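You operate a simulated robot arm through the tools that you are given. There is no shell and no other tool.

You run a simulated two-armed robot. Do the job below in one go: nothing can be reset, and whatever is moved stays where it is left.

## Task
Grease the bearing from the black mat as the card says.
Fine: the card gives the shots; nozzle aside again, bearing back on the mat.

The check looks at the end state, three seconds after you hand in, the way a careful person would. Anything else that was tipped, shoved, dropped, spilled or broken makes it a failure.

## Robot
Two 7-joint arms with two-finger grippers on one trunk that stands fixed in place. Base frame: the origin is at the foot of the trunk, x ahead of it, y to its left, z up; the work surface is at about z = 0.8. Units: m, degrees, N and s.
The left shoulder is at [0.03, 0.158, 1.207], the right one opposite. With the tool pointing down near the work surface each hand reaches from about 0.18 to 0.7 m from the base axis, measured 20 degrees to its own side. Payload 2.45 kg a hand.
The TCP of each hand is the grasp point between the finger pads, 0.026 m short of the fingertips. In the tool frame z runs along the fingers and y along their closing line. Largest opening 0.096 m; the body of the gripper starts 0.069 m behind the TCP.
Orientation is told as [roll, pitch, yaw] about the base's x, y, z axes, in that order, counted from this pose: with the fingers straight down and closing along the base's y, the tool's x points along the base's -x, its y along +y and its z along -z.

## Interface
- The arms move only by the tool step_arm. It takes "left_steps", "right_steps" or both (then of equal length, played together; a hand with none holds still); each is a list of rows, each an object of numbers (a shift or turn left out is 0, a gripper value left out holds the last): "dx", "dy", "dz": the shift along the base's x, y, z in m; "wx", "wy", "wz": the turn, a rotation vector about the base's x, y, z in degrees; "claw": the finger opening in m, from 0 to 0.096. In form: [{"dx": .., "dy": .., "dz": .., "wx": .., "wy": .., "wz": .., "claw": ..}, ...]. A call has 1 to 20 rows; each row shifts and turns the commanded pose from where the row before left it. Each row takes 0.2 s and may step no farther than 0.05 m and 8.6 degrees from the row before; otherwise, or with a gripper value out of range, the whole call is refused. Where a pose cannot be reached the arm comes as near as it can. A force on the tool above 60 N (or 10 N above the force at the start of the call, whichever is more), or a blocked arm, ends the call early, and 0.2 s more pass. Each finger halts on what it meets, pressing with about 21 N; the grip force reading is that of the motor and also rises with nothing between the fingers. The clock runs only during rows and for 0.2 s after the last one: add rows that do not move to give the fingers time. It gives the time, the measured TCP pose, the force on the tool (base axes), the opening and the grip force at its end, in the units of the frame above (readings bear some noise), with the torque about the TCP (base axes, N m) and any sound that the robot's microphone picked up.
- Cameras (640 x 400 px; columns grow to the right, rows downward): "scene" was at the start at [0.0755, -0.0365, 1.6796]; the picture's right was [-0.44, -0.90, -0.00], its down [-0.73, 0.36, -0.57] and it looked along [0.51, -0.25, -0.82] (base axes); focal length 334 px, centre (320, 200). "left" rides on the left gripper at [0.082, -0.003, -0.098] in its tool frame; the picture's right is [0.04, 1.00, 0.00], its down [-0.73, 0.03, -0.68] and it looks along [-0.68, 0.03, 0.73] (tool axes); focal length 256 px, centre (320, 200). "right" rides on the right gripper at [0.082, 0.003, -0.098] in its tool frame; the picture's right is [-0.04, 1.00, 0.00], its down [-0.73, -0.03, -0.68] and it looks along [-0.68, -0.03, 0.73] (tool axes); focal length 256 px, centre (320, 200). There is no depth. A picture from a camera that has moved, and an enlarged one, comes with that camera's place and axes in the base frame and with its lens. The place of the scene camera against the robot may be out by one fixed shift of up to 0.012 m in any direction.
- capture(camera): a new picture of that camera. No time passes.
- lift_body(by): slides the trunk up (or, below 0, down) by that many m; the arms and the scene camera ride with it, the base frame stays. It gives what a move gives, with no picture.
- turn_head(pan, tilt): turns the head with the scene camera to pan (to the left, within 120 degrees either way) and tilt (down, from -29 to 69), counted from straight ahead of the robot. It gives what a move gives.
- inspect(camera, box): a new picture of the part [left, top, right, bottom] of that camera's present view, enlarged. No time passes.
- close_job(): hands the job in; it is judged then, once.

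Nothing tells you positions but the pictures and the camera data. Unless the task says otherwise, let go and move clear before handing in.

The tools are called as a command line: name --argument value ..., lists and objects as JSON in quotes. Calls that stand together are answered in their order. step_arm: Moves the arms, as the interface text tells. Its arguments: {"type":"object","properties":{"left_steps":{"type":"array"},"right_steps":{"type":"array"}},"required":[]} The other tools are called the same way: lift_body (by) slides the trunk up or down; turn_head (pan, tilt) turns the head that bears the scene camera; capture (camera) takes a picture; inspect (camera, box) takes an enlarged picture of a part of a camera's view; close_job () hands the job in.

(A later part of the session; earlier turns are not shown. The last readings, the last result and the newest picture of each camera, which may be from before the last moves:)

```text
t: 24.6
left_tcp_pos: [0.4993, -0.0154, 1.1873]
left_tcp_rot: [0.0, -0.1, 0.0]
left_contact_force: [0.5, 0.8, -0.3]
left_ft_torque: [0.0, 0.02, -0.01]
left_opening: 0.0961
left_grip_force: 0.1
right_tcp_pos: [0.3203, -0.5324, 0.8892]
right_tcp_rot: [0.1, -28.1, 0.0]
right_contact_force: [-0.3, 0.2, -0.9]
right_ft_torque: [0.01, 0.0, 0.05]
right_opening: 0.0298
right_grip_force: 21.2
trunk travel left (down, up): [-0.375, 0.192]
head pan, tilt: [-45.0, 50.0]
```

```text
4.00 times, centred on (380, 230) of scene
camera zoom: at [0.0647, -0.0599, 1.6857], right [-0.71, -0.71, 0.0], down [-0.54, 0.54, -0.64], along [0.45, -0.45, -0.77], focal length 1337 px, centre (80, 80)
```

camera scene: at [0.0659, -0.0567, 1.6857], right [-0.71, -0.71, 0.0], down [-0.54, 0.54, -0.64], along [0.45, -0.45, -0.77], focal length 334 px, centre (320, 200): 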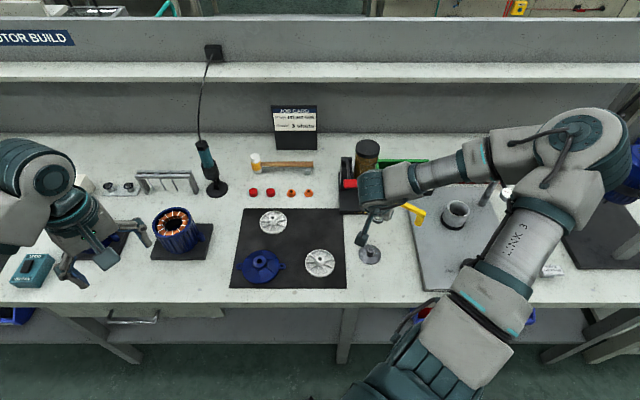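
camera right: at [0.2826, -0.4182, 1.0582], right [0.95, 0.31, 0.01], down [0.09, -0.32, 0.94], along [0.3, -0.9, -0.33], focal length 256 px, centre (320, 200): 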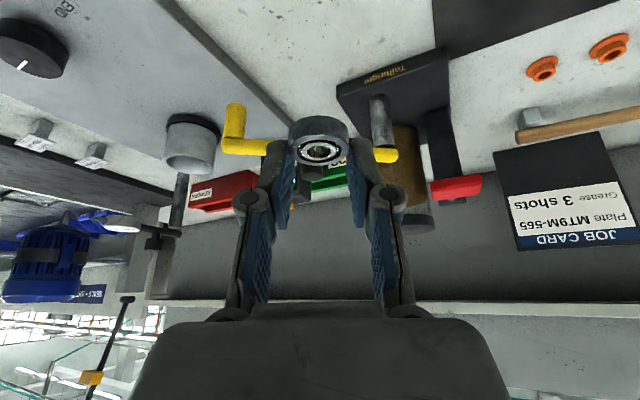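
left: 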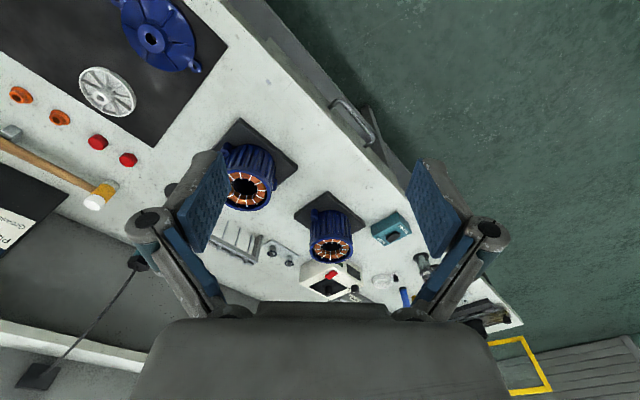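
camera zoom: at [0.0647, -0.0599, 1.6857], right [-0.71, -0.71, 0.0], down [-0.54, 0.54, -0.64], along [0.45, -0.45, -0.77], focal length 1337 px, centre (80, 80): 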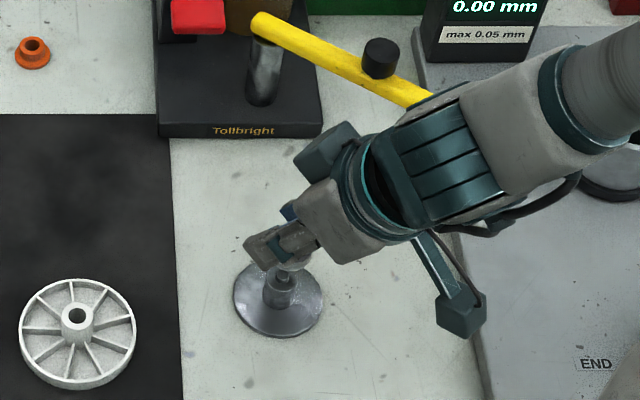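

From this side the bearing is about 3 mm short in +y. I'll check the scene view at high zoom for the other axis before correcting.

inspect --camera "scene" --box '[350, 235, 398, 265]'

```text
13.33 times, centred on (374, 250) of scene
camera zoom: at [0.0647, -0.0599, 1.6857], right [-0.71, -0.71, 0.0], down [-0.54, 0.54, -0.64], along [0.45, -0.45, -0.77], focal length 4458 px, centre (-400, -467)
```

zoom: 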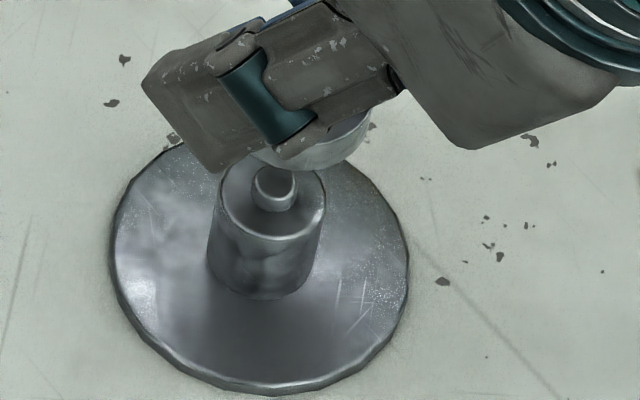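

Both views agree: I need about +3 mm in y and +1 mm in x. I'll apply that, drop to just above the peg and look again.

step_arm --right_steps '[{"dx": 0.0008, "dy": 0.003}, {"dz": -0.01}, {"dz": -0.01}, {}, {}]'

inspect --camera "right" --box '[260, 80, 380, 170]'

inspect --camera "scene" --box '[350, 235, 398, 265]'

```text
t: 25.8
left_tcp_pos: [0.4997, -0.0143, 1.1885]
left_tcp_rot: [0.0, -0.1, 0.0]
left_contact_force: [0.7, 0.3, -0.3]
left_ft_torque: [0.02, 0.01, -0.01]
left_opening: 0.0959
left_grip_force: 0.1
right_tcp_pos: [0.321, -0.5298, 0.8706]
right_tcp_rot: [-0.1, -28.1, 0.0]
right_contact_force: [0.1, -0.2, -0.9]
right_ft_torque: [-0.01, 0.01, 0.02]
right_opening: 0.0296
right_grip_force: 21.2
trunk travel left (down, up): [-0.375, 0.192]
head pan, tilt: [-45.0, 50.0]
```

```text
4.44 times, centred on (320, 125) of right
camera zoom: at [0.2033, -0.5269, 0.9187], right [0.04, 1.0, 0.02], down [0.33, -0.03, 0.94], along [0.94, -0.03, -0.33], focal length 1138 px, centre (320, 533)
```

zoom: 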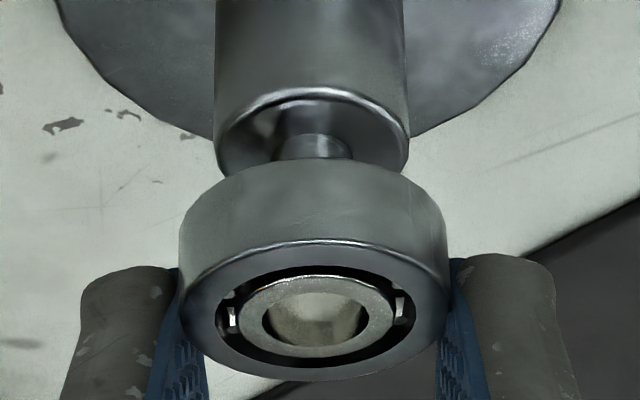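

```text
13.33 times, centred on (374, 250) of scene
camera zoom: at [0.0647, -0.06, 1.6857], right [-0.71, -0.71, 0.0], down [-0.54, 0.54, -0.64], along [0.45, -0.45, -0.77], focal length 4458 px, centre (-400, -467)
```

zoom: 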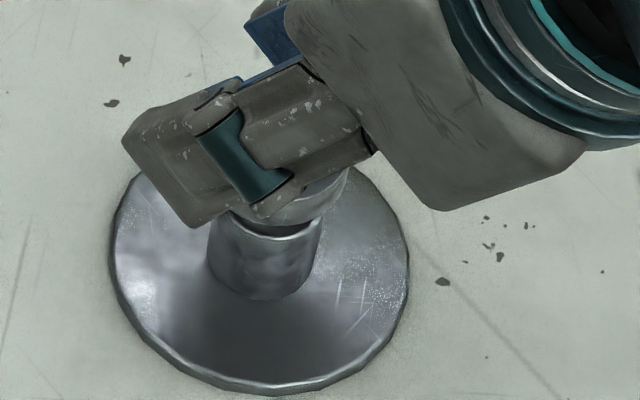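

The sideways alignment is now spot on in the wrist view. I'll zoom the scene camera tightly to check the fore-aft alignment.

inspect --camera "scene" --box '[362, 242, 382, 258]'

inspect --camera "right" --box '[280, 90, 360, 140]'

```text
16.00 times, centred on (372, 250) of scene
camera zoom: at [0.0647, -0.06, 1.6857], right [-0.71, -0.71, 0.0], down [-0.54, 0.54, -0.64], along [0.45, -0.45, -0.77], focal length 5349 px, centre (-512, -600)
```

zoom: 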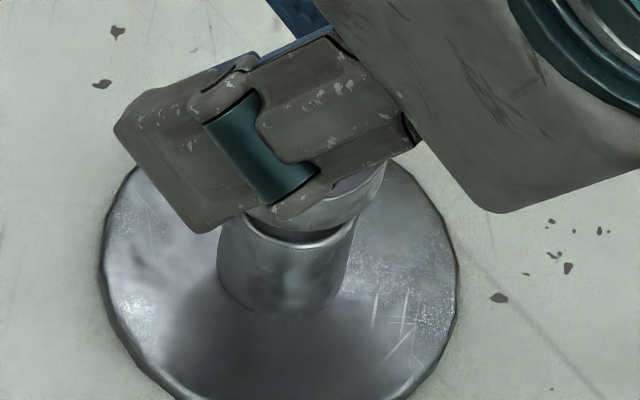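

```text
8.00 times, centred on (320, 115) of right
camera zoom: at [0.2033, -0.5269, 0.9187], right [0.04, 1.0, 0.02], down [0.33, -0.03, 0.94], along [0.94, -0.03, -0.33], focal length 2048 px, centre (320, 880)
```

zoom: 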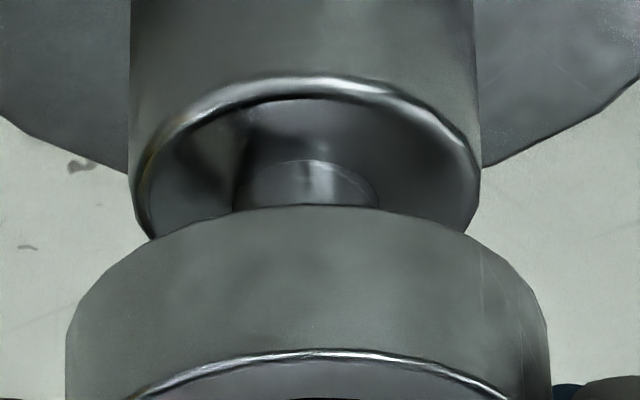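

Everything lines up to within about a millimetre. I'll lower in small steps and watch the force.

step_arm --right_steps '[{"dz": -0.003}, {"dz": -0.002}, {"dz": -0.002}, {}]'

inspect --camera "right" --box '[270, 80, 370, 160]'

```text
t: 26.8
left_tcp_pos: [0.499, -0.015, 1.1882]
left_tcp_rot: [0.1, -0.2, 0.0]
left_contact_force: [-0.8, -0.4, -0.5]
left_ft_torque: [0.0, 0.02, -0.03]
left_opening: 0.0959
left_grip_force: 0.1
right_tcp_pos: [0.3208, -0.5297, 0.8638]
right_tcp_rot: [-0.1, -28.2, 0.1]
right_contact_force: [0.1, 0.1, -0.2]
right_ft_torque: [0.0, 0.0, 0.0]
right_opening: 0.0298
right_grip_force: 21.1
trunk travel left (down, up): [-0.375, 0.192]
head pan, tilt: [-45.0, 50.0]
```

```text
5.00 times, centred on (320, 120) of right
camera zoom: at [0.2034, -0.5268, 0.9118], right [0.04, 1.0, 0.02], down [0.33, -0.03, 0.94], along [0.94, -0.03, -0.33], focal length 1280 px, centre (320, 600)
```

zoom: 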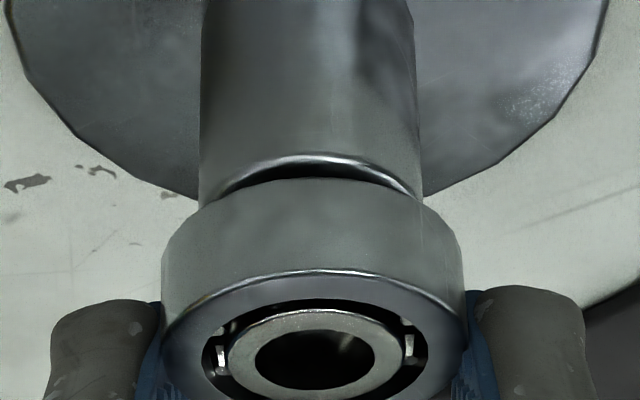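

There is no contact force yet and the bearing bottom is about 4–5 mm above the hub, so the peg should be entering the bore. I'll continue in small steps.

step_arm --right_steps '[{"dz": -0.0015}, {"dz": -0.0015}, {}]'

inspect --camera "right" --box '[270, 80, 370, 160]'

```text
t: 27.6
left_tcp_pos: [0.498, -0.0148, 1.188]
left_tcp_rot: [0.0, -0.1, 0.0]
left_contact_force: [0.8, -1.0, -0.5]
left_ft_torque: [0.01, -0.01, 0.02]
left_opening: 0.0961
left_grip_force: 0.0
right_tcp_pos: [0.3203, -0.5305, 0.8597]
right_tcp_rot: [0.0, -28.2, 0.0]
right_contact_force: [-0.6, 0.3, 0.3]
right_ft_torque: [0.01, 0.01, 0.03]
right_opening: 0.0298
right_grip_force: 20.6
trunk travel left (down, up): [-0.375, 0.192]
head pan, tilt: [-45.0, 50.0]
```

```text
5.00 times, centred on (320, 120) of right
camera zoom: at [0.2034, -0.5268, 0.9087], right [0.04, 1.0, 0.02], down [0.33, -0.03, 0.94], along [0.94, -0.03, -0.33], focal length 1280 px, centre (320, 600)
```

zoom: 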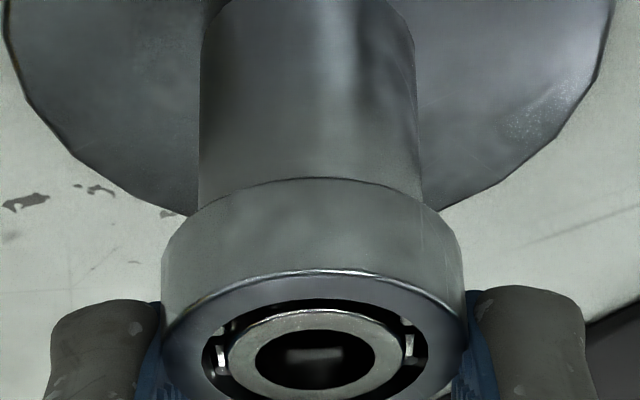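

I can now see something in the bore, likely the peg tip. I'll zoom in to see how centred it is.

inspect --camera "right" --box '[295, 130, 345, 165]'

inspect --camera "scene" --box '[362, 242, 382, 258]'

```text
11.43 times, centred on (320, 148) of right
camera zoom: at [0.2034, -0.5268, 0.9087], right [0.04, 1.0, 0.02], down [0.33, -0.03, 0.94], along [0.94, -0.03, -0.33], focal length 2926 px, centre (320, 800)
```

zoom: 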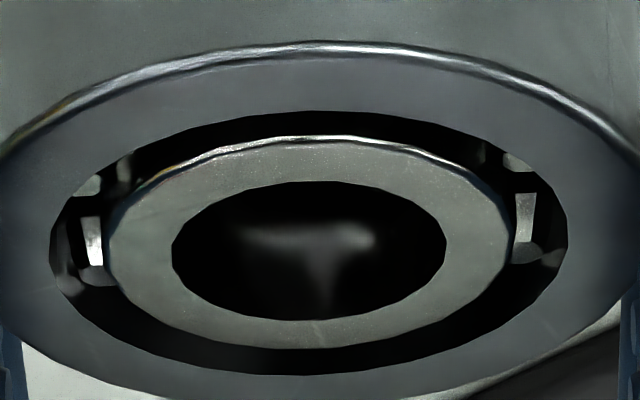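

```text
16.00 times, centred on (372, 250) of scene
camera zoom: at [0.0646, -0.0598, 1.6857], right [-0.71, -0.71, 0.0], down [-0.54, 0.54, -0.64], along [0.45, -0.45, -0.77], focal length 5349 px, centre (-512, -600)
```

zoom: 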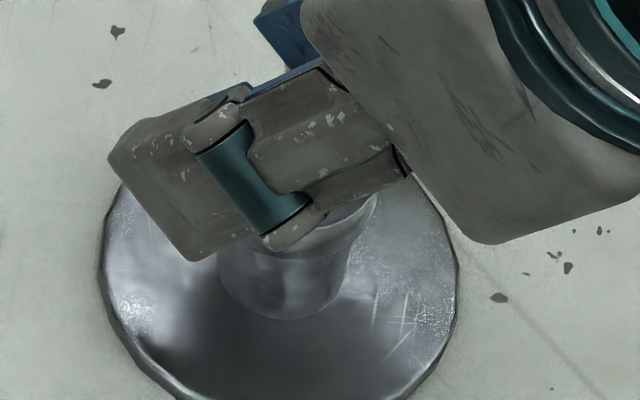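

The bore is dark, but there is still no contact. I'll keep lowering in 1 mm steps with force checks.

step_arm --right_steps '[{"dz": -0.001}, {"dz": -0.001}, {}]'

inspect --camera "right" --box '[280, 100, 360, 165]'

```text
t: 28.4
left_tcp_pos: [0.4986, -0.0145, 1.188]
left_tcp_rot: [-0.1, -0.1, 0.1]
left_contact_force: [-0.1, -1.0, 0.2]
left_ft_torque: [0.02, 0.0, 0.02]
left_opening: 0.0961
left_grip_force: 0.1
right_tcp_pos: [0.3221, -0.5289, 0.8586]
right_tcp_rot: [-0.3, -28.2, 0.0]
right_contact_force: [0.2, -4.2, 14.9]
right_ft_torque: [-0.04, 0.05, 0.01]
right_opening: 0.0299
right_grip_force: 20.9
trunk travel left (down, up): [-0.375, 0.192]
head pan, tilt: [-45.0, 50.0]
```

```text
6.15 times, centred on (320, 132) of right
camera zoom: at [0.2033, -0.5266, 0.9079], right [0.04, 1.0, 0.02], down [0.33, -0.03, 0.95], along [0.94, -0.03, -0.33], focal length 1575 px, centre (320, 615)
```

zoom: 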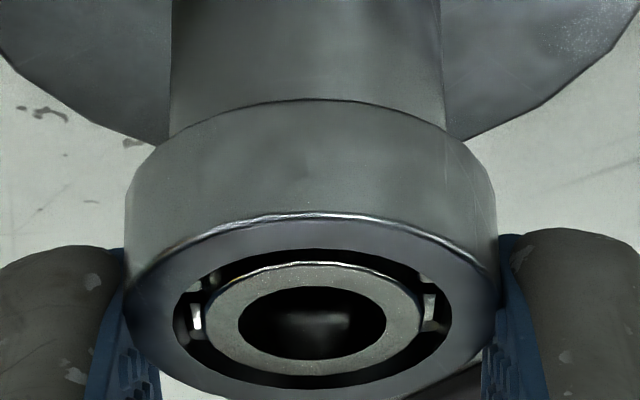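

Contact at the expected seating height (15 N up), so the bearing seems to be down on the hub with the peg inside the bore. I'll ease off slightly, then open the fingers gently.

step_arm --right_steps '[{"dz": 0.0008}, {}, {"claw": 0.033}, {"claw": 0.038}, {"claw": 0.046}, {"claw": 0.056}, {}, {}]'

inspect --camera "right" --box '[260, 80, 380, 170]'

inspect --camera "scene" --box '[362, 242, 382, 258]'

```text
t: 30.2
left_tcp_pos: [0.4986, -0.0153, 1.1878]
left_tcp_rot: [0.0, -0.1, -0.1]
left_contact_force: [0.0, 0.1, -0.9]
left_ft_torque: [-0.01, 0.01, -0.02]
left_opening: 0.0961
left_grip_force: 0.0
right_tcp_pos: [0.3211, -0.5294, 0.859]
right_tcp_rot: [0.0, -28.0, -0.1]
right_contact_force: [0.0, 0.1, -0.4]
right_ft_torque: [0.0, -0.06, -0.02]
right_opening: 0.0559
right_grip_force: 0.1
trunk travel left (down, up): [-0.375, 0.192]
head pan, tilt: [-45.0, 50.0]
```

```text
4.44 times, centred on (320, 125) of right
camera zoom: at [0.2033, -0.5268, 0.9077], right [0.04, 1.0, 0.02], down [0.33, -0.03, 0.94], along [0.94, -0.03, -0.33], focal length 1138 px, centre (320, 533)
```

zoom: 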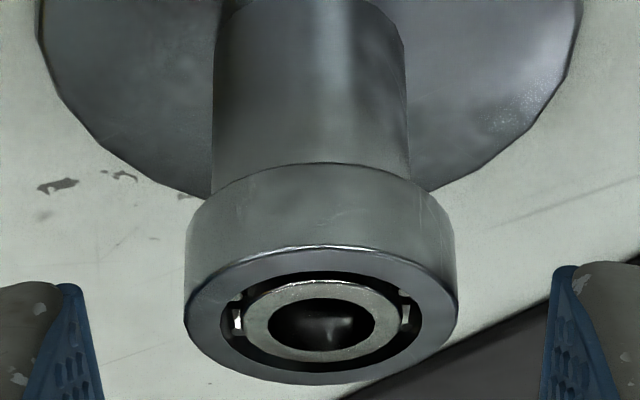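

```text
16.00 times, centred on (372, 250) of scene
camera zoom: at [0.0647, -0.0598, 1.6857], right [-0.71, -0.71, 0.0], down [-0.54, 0.54, -0.64], along [0.45, -0.45, -0.77], focal length 5349 px, centre (-512, -600)
```

zoom: 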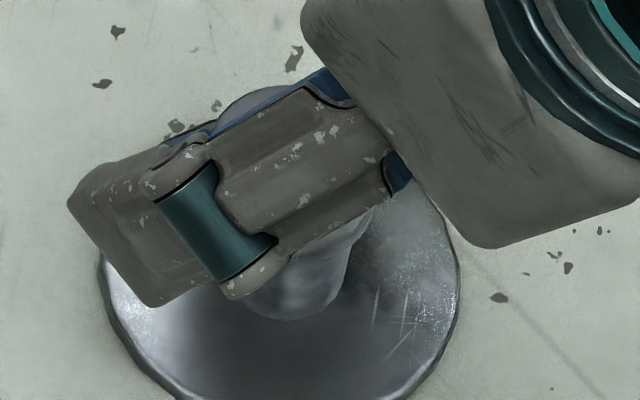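

The fingers are open and the bearing stayed level on the hub with the peg inside. I'll back away along the tool axis and verify from above.

step_arm --right_steps '[{"dx": -0.0047, "dz": 0.0088}, {"dx": -0.0094, "dz": 0.0177}, {"dx": -0.0188, "dz": 0.0353}, {"dx": -0.0188, "dz": 0.0353}, {"dx": -0.0188, "dz": 0.0353}, {}]'

capture --camera "right"

inspect --camera "scene" --box '[350, 235, 398, 265]'

capture --camera "scene"

```text
t: 31.6
left_tcp_pos: [0.5, -0.0145, 1.188]
left_tcp_rot: [0.0, 0.1, 0.0]
left_contact_force: [-0.8, 0.1, 0.3]
left_ft_torque: [0.0, 0.02, 0.01]
left_opening: 0.0963
left_grip_force: 0.0
right_tcp_pos: [0.2509, -0.5295, 0.991]
right_tcp_rot: [0.0, -28.1, 0.0]
right_contact_force: [0.2, -0.2, 0.0]
right_ft_torque: [0.01, -0.02, -0.03]
right_opening: 0.056
right_grip_force: 0.1
trunk travel left (down, up): [-0.375, 0.192]
head pan, tilt: [-45.0, 50.0]
```

```text
taken
camera right: at [0.1337, -0.526, 1.0396], right [0.04, 1.0, 0.02], down [0.33, -0.03, 0.94], along [0.94, -0.03, -0.33], focal length 256 px, centre (320, 200)
```

right: 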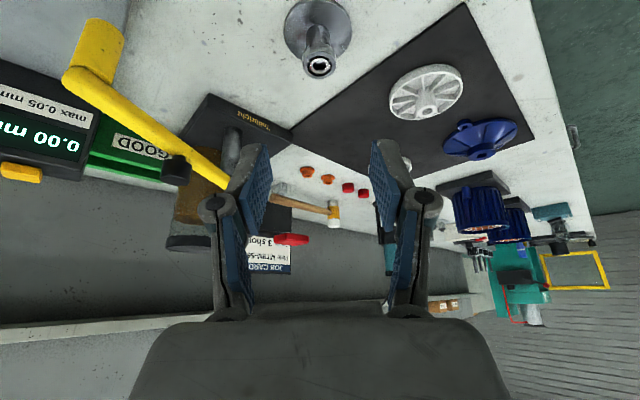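

```text
13.33 times, centred on (374, 250) of scene
camera zoom: at [0.0645, -0.0573, 1.6858], right [-0.71, -0.71, 0.0], down [-0.54, 0.54, -0.64], along [0.45, -0.45, -0.77], focal length 4458 px, centre (-400, -467)
```

zoom: 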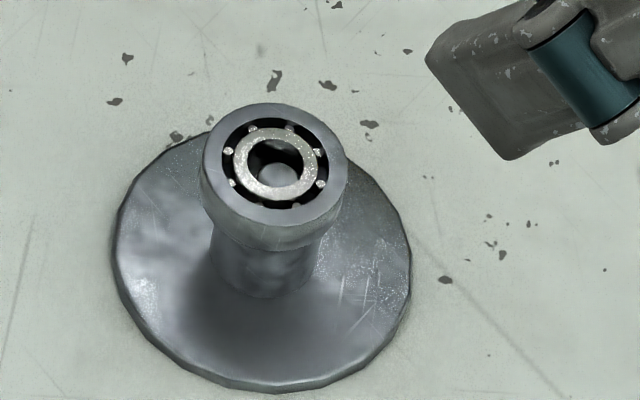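

```text
taken
camera scene: at [0.0645, -0.0573, 1.6858], right [-0.71, -0.71, 0.0], down [-0.54, 0.54, -0.64], along [0.45, -0.45, -0.77], focal length 334 px, centre (320, 200)
```

scene: 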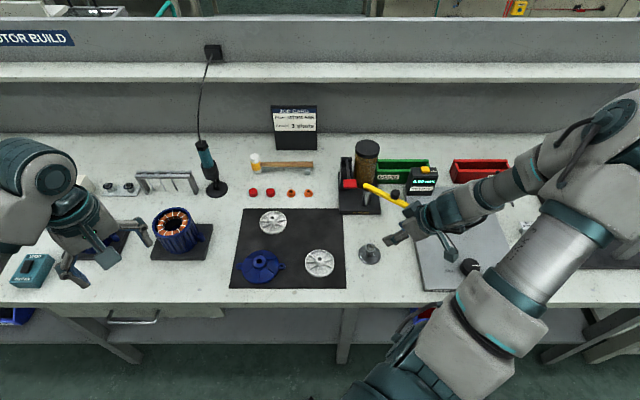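

The bearing is seated level on the peg. Next is the swing nozzle: I'll straighten the hand at a safe height and look straight down on the yellow arm, knob and pivot to measure them.

step_arm --right_steps '[{"dz": 0.04}, {"dz": 0.04, "wy": 7.0}, {"dz": 0.04, "wy": 7.0}, {"dz": 0.01, "wy": 7.0}, {"wy": 7.1}, {"dx": 0.02, "dy": -0.025, "wz": -7.5}, {"dx": 0.02, "dy": -0.025, "wz": -7.5}, {"dx": 0.02, "dy": -0.025, "wz": -7.5}, {"dx": 0.02, "dy": -0.025, "wz": -7.5}, {"dx": 0.02, "dy": -0.025, "wz": -7.5}, {"dx": 0.018, "dy": -0.025, "wz": -7.5}, {}, {}]'

capture --camera "right"

inspect --camera "right" --box '[160, 0, 400, 150]'

capture --camera "scene"

```text
t: 34.4
left_tcp_pos: [0.4993, -0.0148, 1.1892]
left_tcp_rot: [0.0, -0.1, 0.0]
left_contact_force: [-0.1, 0.3, -0.4]
left_ft_torque: [0.02, 0.02, 0.0]
left_opening: 0.096
left_grip_force: 0.0
right_tcp_pos: [0.4238, -0.7433, 0.9601]
right_tcp_rot: [0.1, -3.7, -45.1]
right_contact_force: [-0.1, -0.3, 0.1]
right_ft_torque: [0.01, 0.0, 0.0]
right_opening: 0.0561
right_grip_force: 0.1
right hand out of reach, approached as far as the arm can: row 1, 2, 3, 4, 5
trunk travel left (down, up): [-0.375, 0.192]
head pan, tilt: [-45.0, 50.0]
```

```text
taken
camera right: at [0.364, -0.6797, 1.0528], right [0.73, 0.68, 0.0], down [0.46, -0.51, 0.73], along [0.49, -0.53, -0.69], focal length 256 px, centre (320, 200)
```

right: 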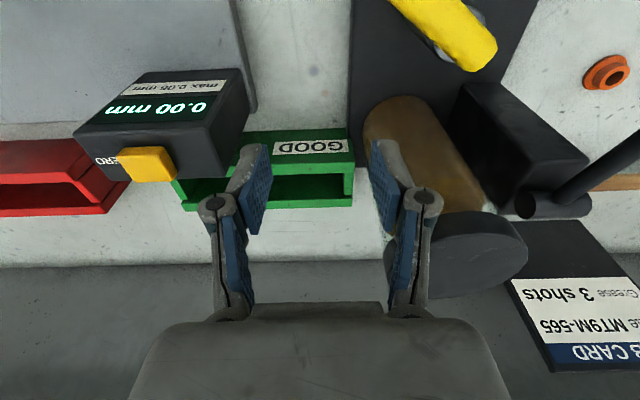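

```text
2.67 times, centred on (280, 75) of right
camera zoom: at [0.364, -0.6797, 1.0528], right [0.73, 0.68, 0.0], down [0.46, -0.51, 0.73], along [0.49, -0.53, -0.69], focal length 683 px, centre (427, 533)
```

zoom: 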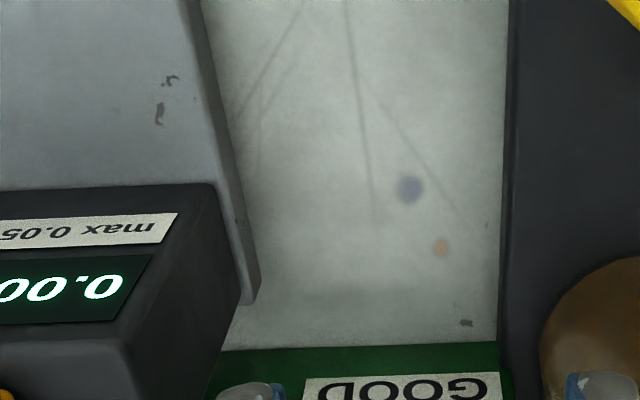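

```text
taken
camera scene: at [0.0666, -0.06, 1.6856], right [-0.71, -0.71, 0.0], down [-0.54, 0.54, -0.64], along [0.45, -0.45, -0.77], focal length 334 px, centre (320, 200)
```

scene: 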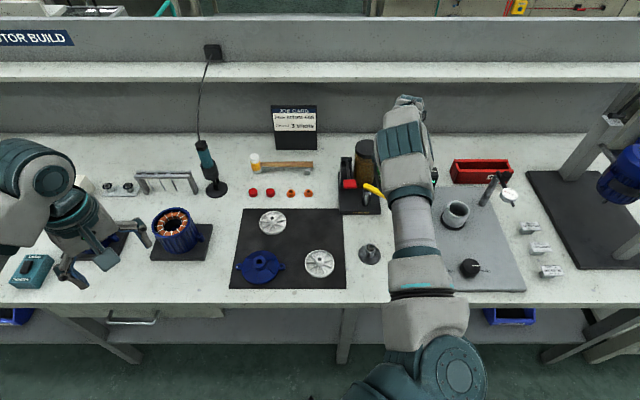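

The arm ran out of reach on that lift and drifted out to [0.424, -0.743, 0.960], behind the yellow arm; there is no contact force. I'll lift it straight up and a touch back, clear of the reservoir, then check that nothing was disturbed.

step_arm --right_steps '[{"dz": 0.025}, {"dz": 0.025}, {"dx": -0.007, "dy": 0.007, "dz": 0.025}, {"dx": -0.007, "dy": 0.007, "dz": 0.025}, {}]'

capture --camera "right"

capture --camera "scene"

```text
t: 35.6
left_tcp_pos: [0.4994, -0.0155, 1.1878]
left_tcp_rot: [0.0, 0.0, 0.1]
left_contact_force: [-0.4, -0.6, -0.4]
left_ft_torque: [0.0, 0.0, 0.02]
left_opening: 0.0957
left_grip_force: 0.2
right_tcp_pos: [0.4095, -0.7293, 1.061]
right_tcp_rot: [0.2, -3.8, -45.0]
right_contact_force: [-1.1, 0.4, 0.5]
right_ft_torque: [-0.01, -0.02, 0.01]
right_opening: 0.0558
right_grip_force: 0.0
trunk travel left (down, up): [-0.375, 0.192]
head pan, tilt: [-45.0, 50.0]
```

```text
taken
camera right: at [0.3495, -0.6651, 1.1532], right [0.73, 0.68, 0.0], down [0.46, -0.51, 0.73], along [0.49, -0.53, -0.69], focal length 256 px, centre (320, 200)
```

right: 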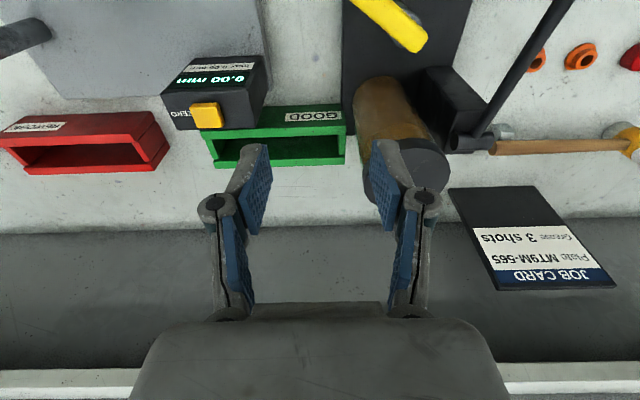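

```text
taken
camera scene: at [0.0666, -0.0592, 1.6856], right [-0.71, -0.71, 0.0], down [-0.54, 0.54, -0.64], along [0.45, -0.45, -0.77], focal length 334 px, centre (320, 200)
```

scene: 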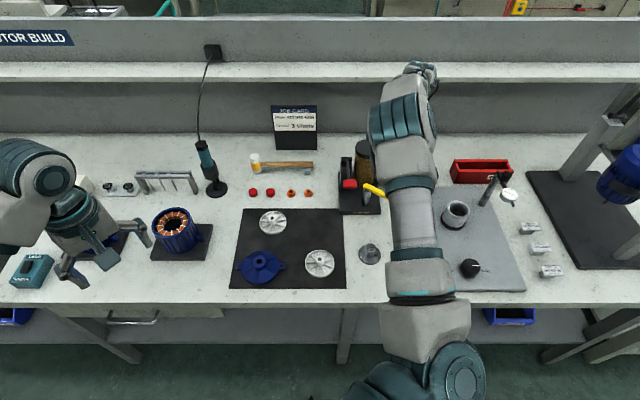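

The hand is clear above everything now. I'll move it back over the yellow arm to look down at the knob and nozzle, and remove the leftover 4-degree lean.

step_arm --right_steps '[{"dx": -0.02, "dy": 0.02, "wx": 2.69, "wy": 2.69}, {"dx": -0.03, "dy": 0.03}, {"dx": -0.03, "dy": 0.03}, {}, {}]'

capture --camera "right"

capture --camera "scene"

```text
t: 36.8
left_tcp_pos: [0.4996, -0.016, 1.1874]
left_tcp_rot: [0.0, -0.2, -0.1]
left_contact_force: [-0.5, 0.4, 0.1]
left_ft_torque: [0.0, -0.04, -0.01]
left_opening: 0.096
left_grip_force: 0.0
right_tcp_pos: [0.331, -0.6907, 1.0391]
right_tcp_rot: [0.3, 0.0, -44.9]
right_contact_force: [0.0, 0.8, 0.4]
right_ft_torque: [0.0, 0.0, 0.0]
right_opening: 0.056
right_grip_force: 0.1
right hand out of reach, approached as far as the arm can: row 2, 3
trunk travel left (down, up): [-0.375, 0.192]
head pan, tilt: [-45.0, 50.0]
```

```text
taken
camera right: at [0.2764, -0.6319, 1.1379], right [0.73, 0.68, 0.0], down [0.5, -0.54, 0.68], along [0.46, -0.5, -0.74], focal length 256 px, centre (320, 200)
```

right: 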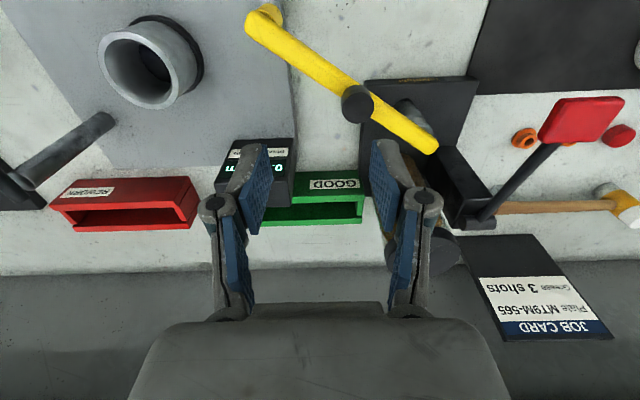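

```text
taken
camera scene: at [0.0656, -0.061, 1.6856], right [-0.71, -0.71, 0.0], down [-0.54, 0.54, -0.64], along [0.45, -0.45, -0.77], focal length 334 px, centre (320, 200)
```

scene: 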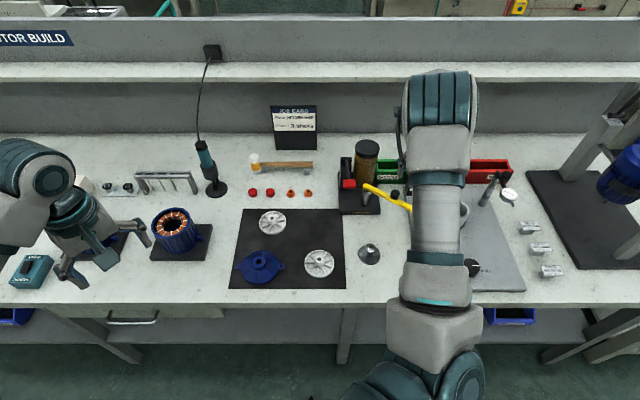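

The view of the yellow arm is usable and it appears undisturbed. I'll zoom in to measure the nozzle, knob and pivot.

inspect --camera "right" --box '[230, 0, 460, 160]'

inspect --camera "scene" --box '[320, 150, 420, 280]'

```text
2.50 times, centred on (345, 80) of right
camera zoom: at [0.2764, -0.6319, 1.1379], right [0.73, 0.68, 0.0], down [0.5, -0.54, 0.68], along [0.46, -0.5, -0.74], focal length 640 px, centre (258, 500)
```

zoom: 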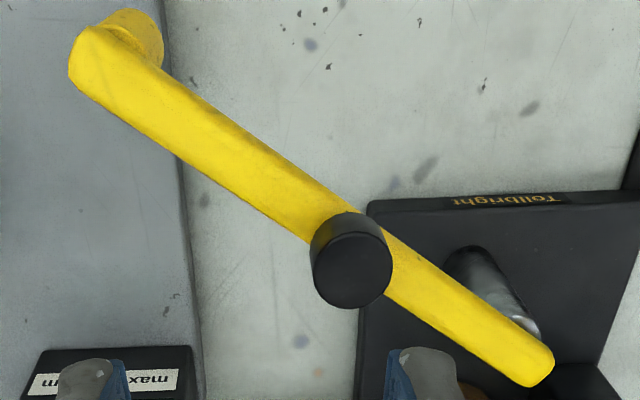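

```text
3.08 times, centred on (370, 215) of scene
camera zoom: at [0.0656, -0.061, 1.6856], right [-0.71, -0.71, 0.0], down [-0.54, 0.54, -0.64], along [0.45, -0.45, -0.77], focal length 1029 px, centre (166, 154)
```

zoom: 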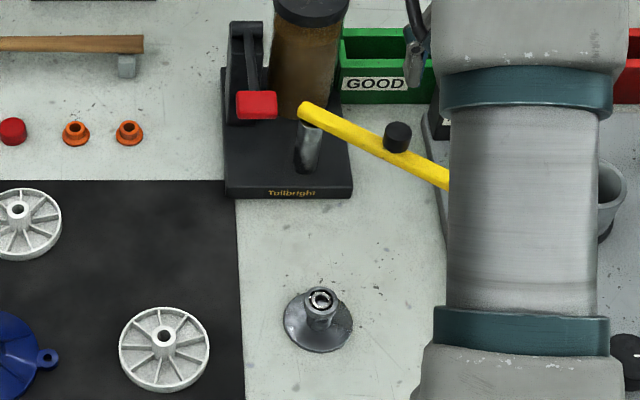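

The arm looks unmoved. I'll zoom on the nozzle end to get its tip height against the bearing.

inspect --camera "right" --box '[240, 0, 320, 50]'

inspect --camera "right" --box '[330, 60, 450, 160]'

```text
8.00 times, centred on (280, 25) of right
camera zoom: at [0.2764, -0.6319, 1.1379], right [0.73, 0.68, 0.0], down [0.5, -0.54, 0.68], along [0.46, -0.5, -0.74], focal length 2048 px, centre (640, 1600)
```

zoom: 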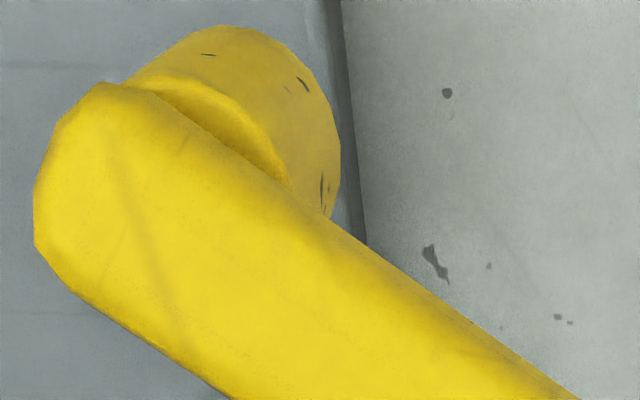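

```text
4.00 times, centred on (390, 110) of right
camera zoom: at [0.2764, -0.6319, 1.1379], right [0.73, 0.68, 0.0], down [0.5, -0.54, 0.68], along [0.46, -0.5, -0.74], focal length 1024 px, centre (40, 560)
```

zoom: 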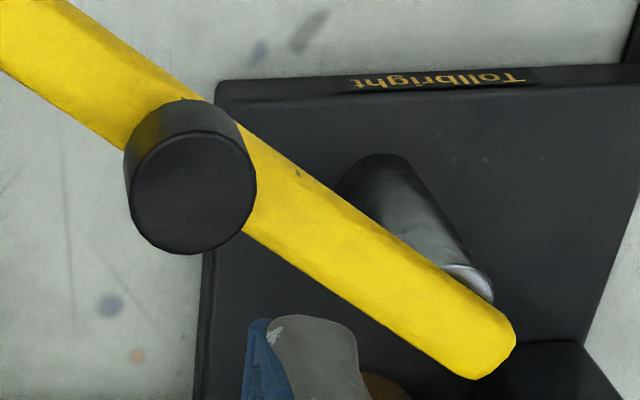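

The yellow arm is undisturbed. I measure the pivot at about [0.447, -0.660], the knob at about [0.359, -0.676] with its top at z ≈ 0.933, and the nozzle at about [0.267, -0.692] with its tip at z ≈ 0.848, just above the bearing top at 0.838. The swing needed is about 55 degrees clockwise. My elbow is folded low, so I'll raise the trunk 0.1 m to give the arm more room.

lift_body --by 0.1

capture --camera "scene"

```text
t: 38.1
left_tcp_pos: [0.5004, -0.0146, 1.2887]
left_tcp_rot: [-0.1, 0.0, 0.0]
left_contact_force: [-0.6, 0.2, 0.3]
left_ft_torque: [0.0, 0.02, 0.0]
left_opening: 0.096
left_grip_force: 0.1
right_tcp_pos: [0.3315, -0.6896, 1.1382]
right_tcp_rot: [0.2, 0.0, -45.1]
right_contact_force: [0.1, -0.3, 0.0]
right_ft_torque: [0.0, 0.02, -0.01]
right_opening: 0.056
right_grip_force: 0.1
trunk travel left (down, up): [-0.475, 0.092]
head pan, tilt: [-45.0, 50.0]
```

```text
taken
camera scene: at [0.0504, -0.0601, 1.7854], right [-0.71, -0.71, 0.0], down [-0.54, 0.54, -0.64], along [0.45, -0.45, -0.77], focal length 334 px, centre (320, 200)
```

scene: 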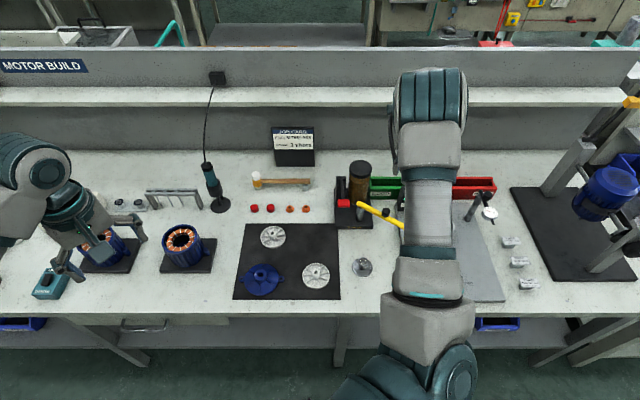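

The trunk is up 0.1 m. I'll lower the hand a little and turn it toward yaw +10 above the knob, staying well above it.

step_arm --right_steps '[{"dz": -0.03}, {"dz": -0.03}, {"dx": 0.004, "dy": 0.002, "wz": 7.8}, {"dx": 0.004, "dy": 0.002, "wz": 7.8}, {"dx": 0.004, "dy": 0.002, "wz": 7.8}, {"dx": 0.004, "dy": 0.002, "wz": 7.8}, {}]'

capture --camera "right"

```text
t: 39.8
left_tcp_pos: [0.499, -0.0154, 1.2873]
left_tcp_rot: [0.0, -0.1, 0.0]
left_contact_force: [-0.7, 0.4, 0.3]
left_ft_torque: [-0.02, 0.01, 0.02]
left_opening: 0.0958
left_grip_force: 0.0
right_tcp_pos: [0.349, -0.6818, 1.0793]
right_tcp_rot: [0.4, -0.1, -13.7]
right_contact_force: [-0.5, -0.1, 0.5]
right_ft_torque: [-0.08, 0.0, -0.01]
right_opening: 0.0558
right_grip_force: 0.0
trunk travel left (down, up): [-0.475, 0.092]
head pan, tilt: [-45.0, 50.0]
```

```text
taken
camera right: at [0.2701, -0.6604, 1.1776], right [0.28, 0.96, 0.0], down [0.7, -0.21, 0.68], along [0.65, -0.18, -0.73], focal length 256 px, centre (320, 200)
```

right: 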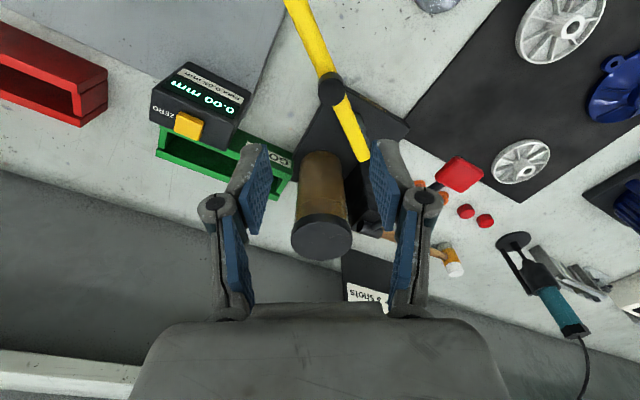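

That worked without reach trouble. I'll finish the turn to yaw +10 and lower to z = 1.01 above the knob.

step_arm --right_steps '[{"dx": 0.003, "dy": 0.002, "wz": 7.9}, {"dx": 0.003, "dy": 0.002, "wz": 7.9}, {"dx": 0.004, "dy": 0.002, "wz": 7.9}, {"dz": -0.035}, {"dz": -0.034}, {}, {}]'

capture --camera "right"

inspect --camera "right" --box '[250, 60, 390, 180]'

capture --camera "scene"

```text
t: 41.4
left_tcp_pos: [0.4988, -0.0141, 1.2878]
left_tcp_rot: [-0.1, -0.1, 0.1]
left_contact_force: [-0.5, 0.1, -0.3]
left_ft_torque: [0.01, 0.02, 0.0]
left_opening: 0.096
left_grip_force: 0.0
right_tcp_pos: [0.3558, -0.6749, 1.0102]
right_tcp_rot: [0.2, -0.1, 9.9]
right_contact_force: [0.9, -0.3, -1.4]
right_ft_torque: [0.01, 0.02, 0.01]
right_opening: 0.056
right_grip_force: 0.1
trunk travel left (down, up): [-0.475, 0.092]
head pan, tilt: [-45.0, 50.0]
```

```text
taken
camera right: at [0.2767, -0.6865, 1.1098], right [-0.13, 0.99, 0.0], down [0.73, 0.09, 0.68], along [0.67, 0.09, -0.73], focal length 256 px, centre (320, 200)
```

right: 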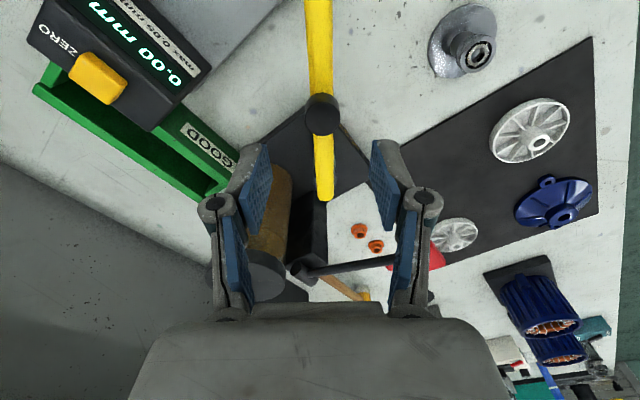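

```text
3.33 times, centred on (320, 120) of right
camera zoom: at [0.2767, -0.6865, 1.1098], right [-0.13, 0.99, 0.0], down [0.73, 0.09, 0.68], along [0.67, 0.09, -0.73], focal length 853 px, centre (320, 467)
```

zoom: 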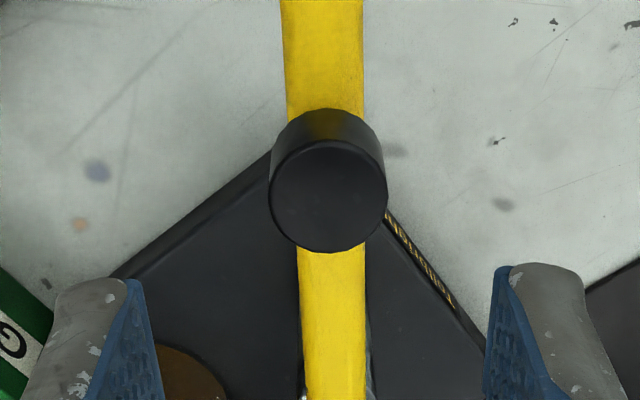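

```text
taken
camera scene: at [0.0504, -0.06, 1.7855], right [-0.71, -0.71, 0.0], down [-0.54, 0.54, -0.64], along [0.45, -0.45, -0.77], focal length 334 px, centre (320, 200)
```

scene: 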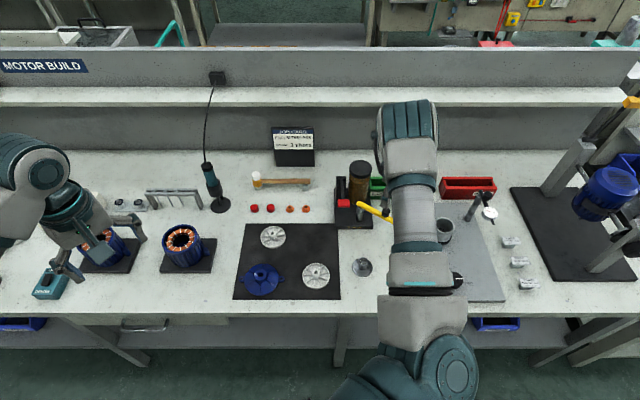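

The hand is centred over the knob with the closing line across the bar. I'll descend around the knob and grip it.

step_arm --right_steps '[{"dz": -0.03}, {"dz": -0.03}, {"dz": -0.025}, {}, {}]'

inspect --camera "right" --box '[220, 80, 420, 240]'

```text
t: 42.5
left_tcp_pos: [0.4985, -0.0141, 1.288]
left_tcp_rot: [-0.2, 0.0, 0.0]
left_contact_force: [-0.2, -1.1, -0.1]
left_ft_torque: [0.0, 0.02, -0.02]
left_opening: 0.0961
left_grip_force: 0.2
right_tcp_pos: [0.3552, -0.6729, 0.9349]
right_tcp_rot: [0.2, -0.1, 9.9]
right_contact_force: [0.1, 0.5, -0.2]
right_ft_torque: [0.0, -0.02, -0.03]
right_opening: 0.0561
right_grip_force: 0.0
right hand out of reach, approached as far as the arm can: row 3
trunk travel left (down, up): [-0.475, 0.092]
head pan, tilt: [-45.0, 50.0]
```

```text
2.50 times, centred on (320, 160) of right
camera zoom: at [0.2741, -0.6846, 1.0329], right [-0.13, 0.99, 0.0], down [0.73, 0.09, 0.68], along [0.67, 0.09, -0.73], focal length 640 px, centre (320, 300)
```

zoom: 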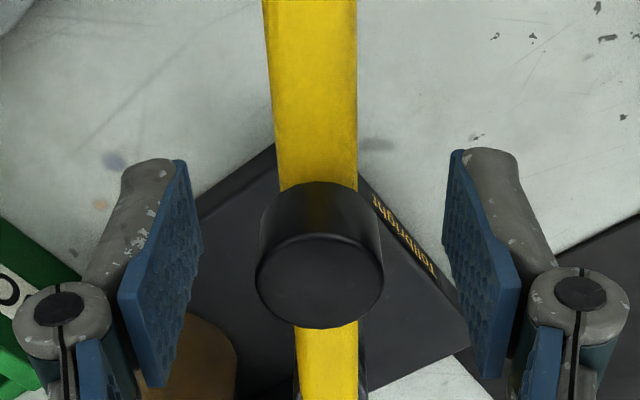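

The reach limit stopped me at z = 0.935, but the pads still cover about 24 mm of knob height. I'll close on the knob now.

step_arm --right_steps '[{"claw": 0.04}, {"claw": 0.03}, {"claw": 0.02}, {}, {}]'

inspect --camera "right" --box '[220, 80, 420, 240]'

```text
t: 43.8
left_tcp_pos: [0.4994, -0.0155, 1.2893]
left_tcp_rot: [0.0, -0.1, 0.0]
left_contact_force: [-0.2, 0.4, 0.0]
left_ft_torque: [-0.02, 0.01, 0.01]
left_opening: 0.0961
left_grip_force: 0.0
right_tcp_pos: [0.3534, -0.6743, 0.9323]
right_tcp_rot: [0.2, 0.0, 9.8]
right_contact_force: [-1.8, 5.7, -6.4]
right_ft_torque: [-0.05, -0.06, 0.05]
right_opening: 0.0247
right_grip_force: 45.4
trunk travel left (down, up): [-0.475, 0.092]
head pan, tilt: [-45.0, 50.0]
```

```text
2.50 times, centred on (320, 160) of right
camera zoom: at [0.2735, -0.6852, 1.0321], right [-0.13, 0.99, 0.01], down [0.73, 0.09, 0.68], along [0.67, 0.09, -0.73], focal length 640 px, centre (320, 300)
```

zoom: 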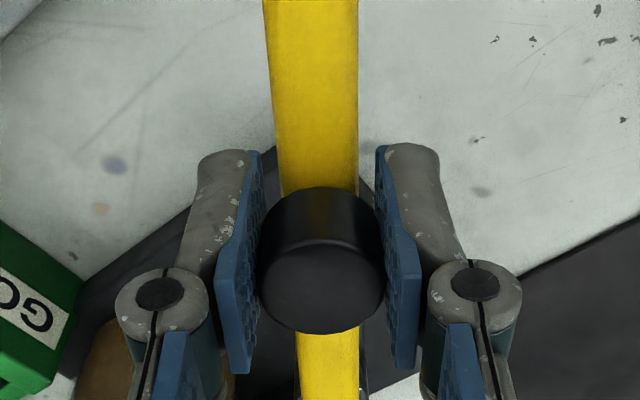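

The knob is gripped at 24.7 mm. I'll swing it along an arc about the pivot, about 20 degrees first while turning the hand with it, and check the forces.

step_arm --right_steps '[{"dx": -0.001, "dy": 0.0077, "wz": -5}, {"dx": -0.0003, "dy": 0.0078, "wz": -5}, {"dx": 0.0004, "dy": 0.0078, "wz": -5}, {"dx": 0.001, "dy": 0.0077, "wz": -5}, {}]'

inspect --camera "right" --box '[160, 0, 480, 240]'

capture --camera "scene"

```text
t: 45.0
left_tcp_pos: [0.4993, -0.0161, 1.2883]
left_tcp_rot: [0.0, -0.2, 0.1]
left_contact_force: [0.2, 1.1, -0.6]
left_ft_torque: [-0.01, 0.0, 0.0]
left_opening: 0.0962
left_grip_force: 0.1
right_tcp_pos: [0.3539, -0.643, 0.9337]
right_tcp_rot: [0.3, 0.0, -10.4]
right_contact_force: [-3.2, 1.6, -6.2]
right_ft_torque: [-0.07, 0.32, 0.15]
right_opening: 0.0244
right_grip_force: 45.3
trunk travel left (down, up): [-0.475, 0.092]
head pan, tilt: [-45.0, 50.0]
```

```text
1.67 times, centred on (320, 120) of right
camera zoom: at [0.2743, -0.6263, 1.0324], right [0.22, 0.98, 0.01], down [0.72, -0.16, 0.68], along [0.66, -0.14, -0.73], focal length 427 px, centre (320, 333)
```

zoom: 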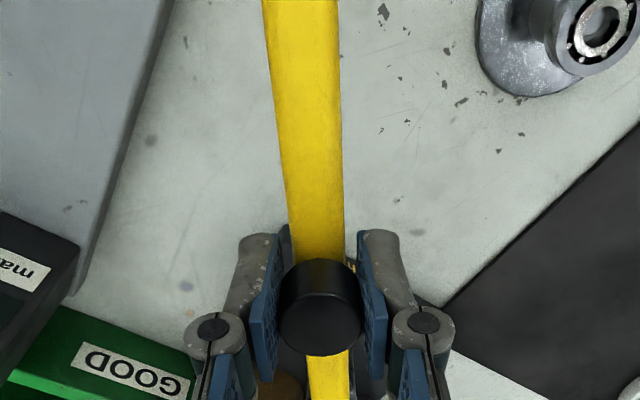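

```text
taken
camera scene: at [0.0507, -0.0609, 1.7855], right [-0.71, -0.71, 0.0], down [-0.54, 0.54, -0.64], along [0.45, -0.45, -0.77], focal length 334 px, centre (320, 200)
```

scene: 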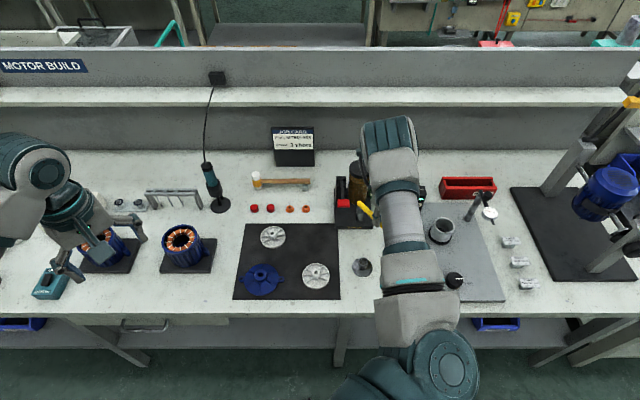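

The bar swings freely with only a few newtons. I'll continue another 20 degrees.

step_arm --right_steps '[{"dx": 0.0017, "dy": 0.0076, "wz": -5}, {"dx": 0.0024, "dy": 0.0074, "wz": -5}, {"dx": 0.003, "dy": 0.0072, "wz": -5}, {"dx": 0.0036, "dy": 0.0069, "wz": -5}, {}]'

capture --camera "right"

inspect --camera "scene" --box '[310, 160, 430, 300]'

```text
t: 46.1
left_tcp_pos: [0.4983, -0.0154, 1.2889]
left_tcp_rot: [0.0, 0.0, 0.0]
left_contact_force: [-0.2, -0.2, 0.3]
left_ft_torque: [-0.02, 0.02, 0.02]
left_opening: 0.0961
left_grip_force: 0.0
right_tcp_pos: [0.3628, -0.6141, 0.9341]
right_tcp_rot: [0.3, 0.1, -30.2]
right_contact_force: [-9.7, 7.8, -12.0]
right_ft_torque: [0.21, 0.77, 0.1]
right_opening: 0.0246
right_grip_force: 44.9
trunk travel left (down, up): [-0.475, 0.092]
head pan, tilt: [-45.0, 50.0]
```

```text
taken
camera right: at [0.2951, -0.5704, 1.0326], right [0.54, 0.84, 0.01], down [0.62, -0.4, 0.68], along [0.57, -0.36, -0.74], focal length 256 px, centre (320, 200)
```

right: 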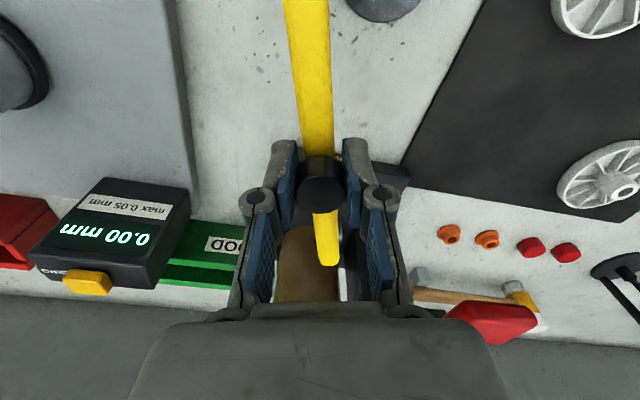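

```text
2.86 times, centred on (370, 230) of scene
camera zoom: at [0.0502, -0.0599, 1.7854], right [-0.71, -0.71, 0.0], down [-0.54, 0.54, -0.64], along [0.45, -0.45, -0.77], focal length 955 px, centre (177, 114)
```

zoom: 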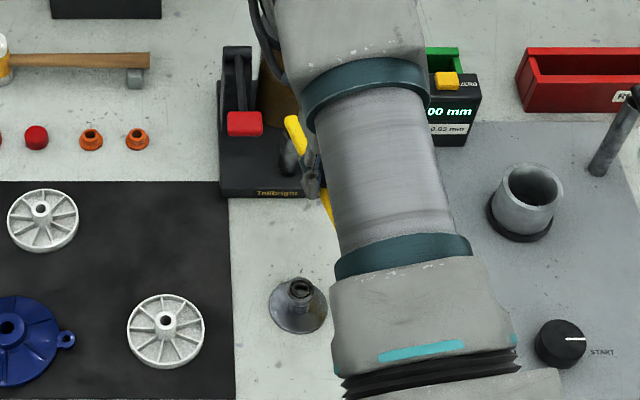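

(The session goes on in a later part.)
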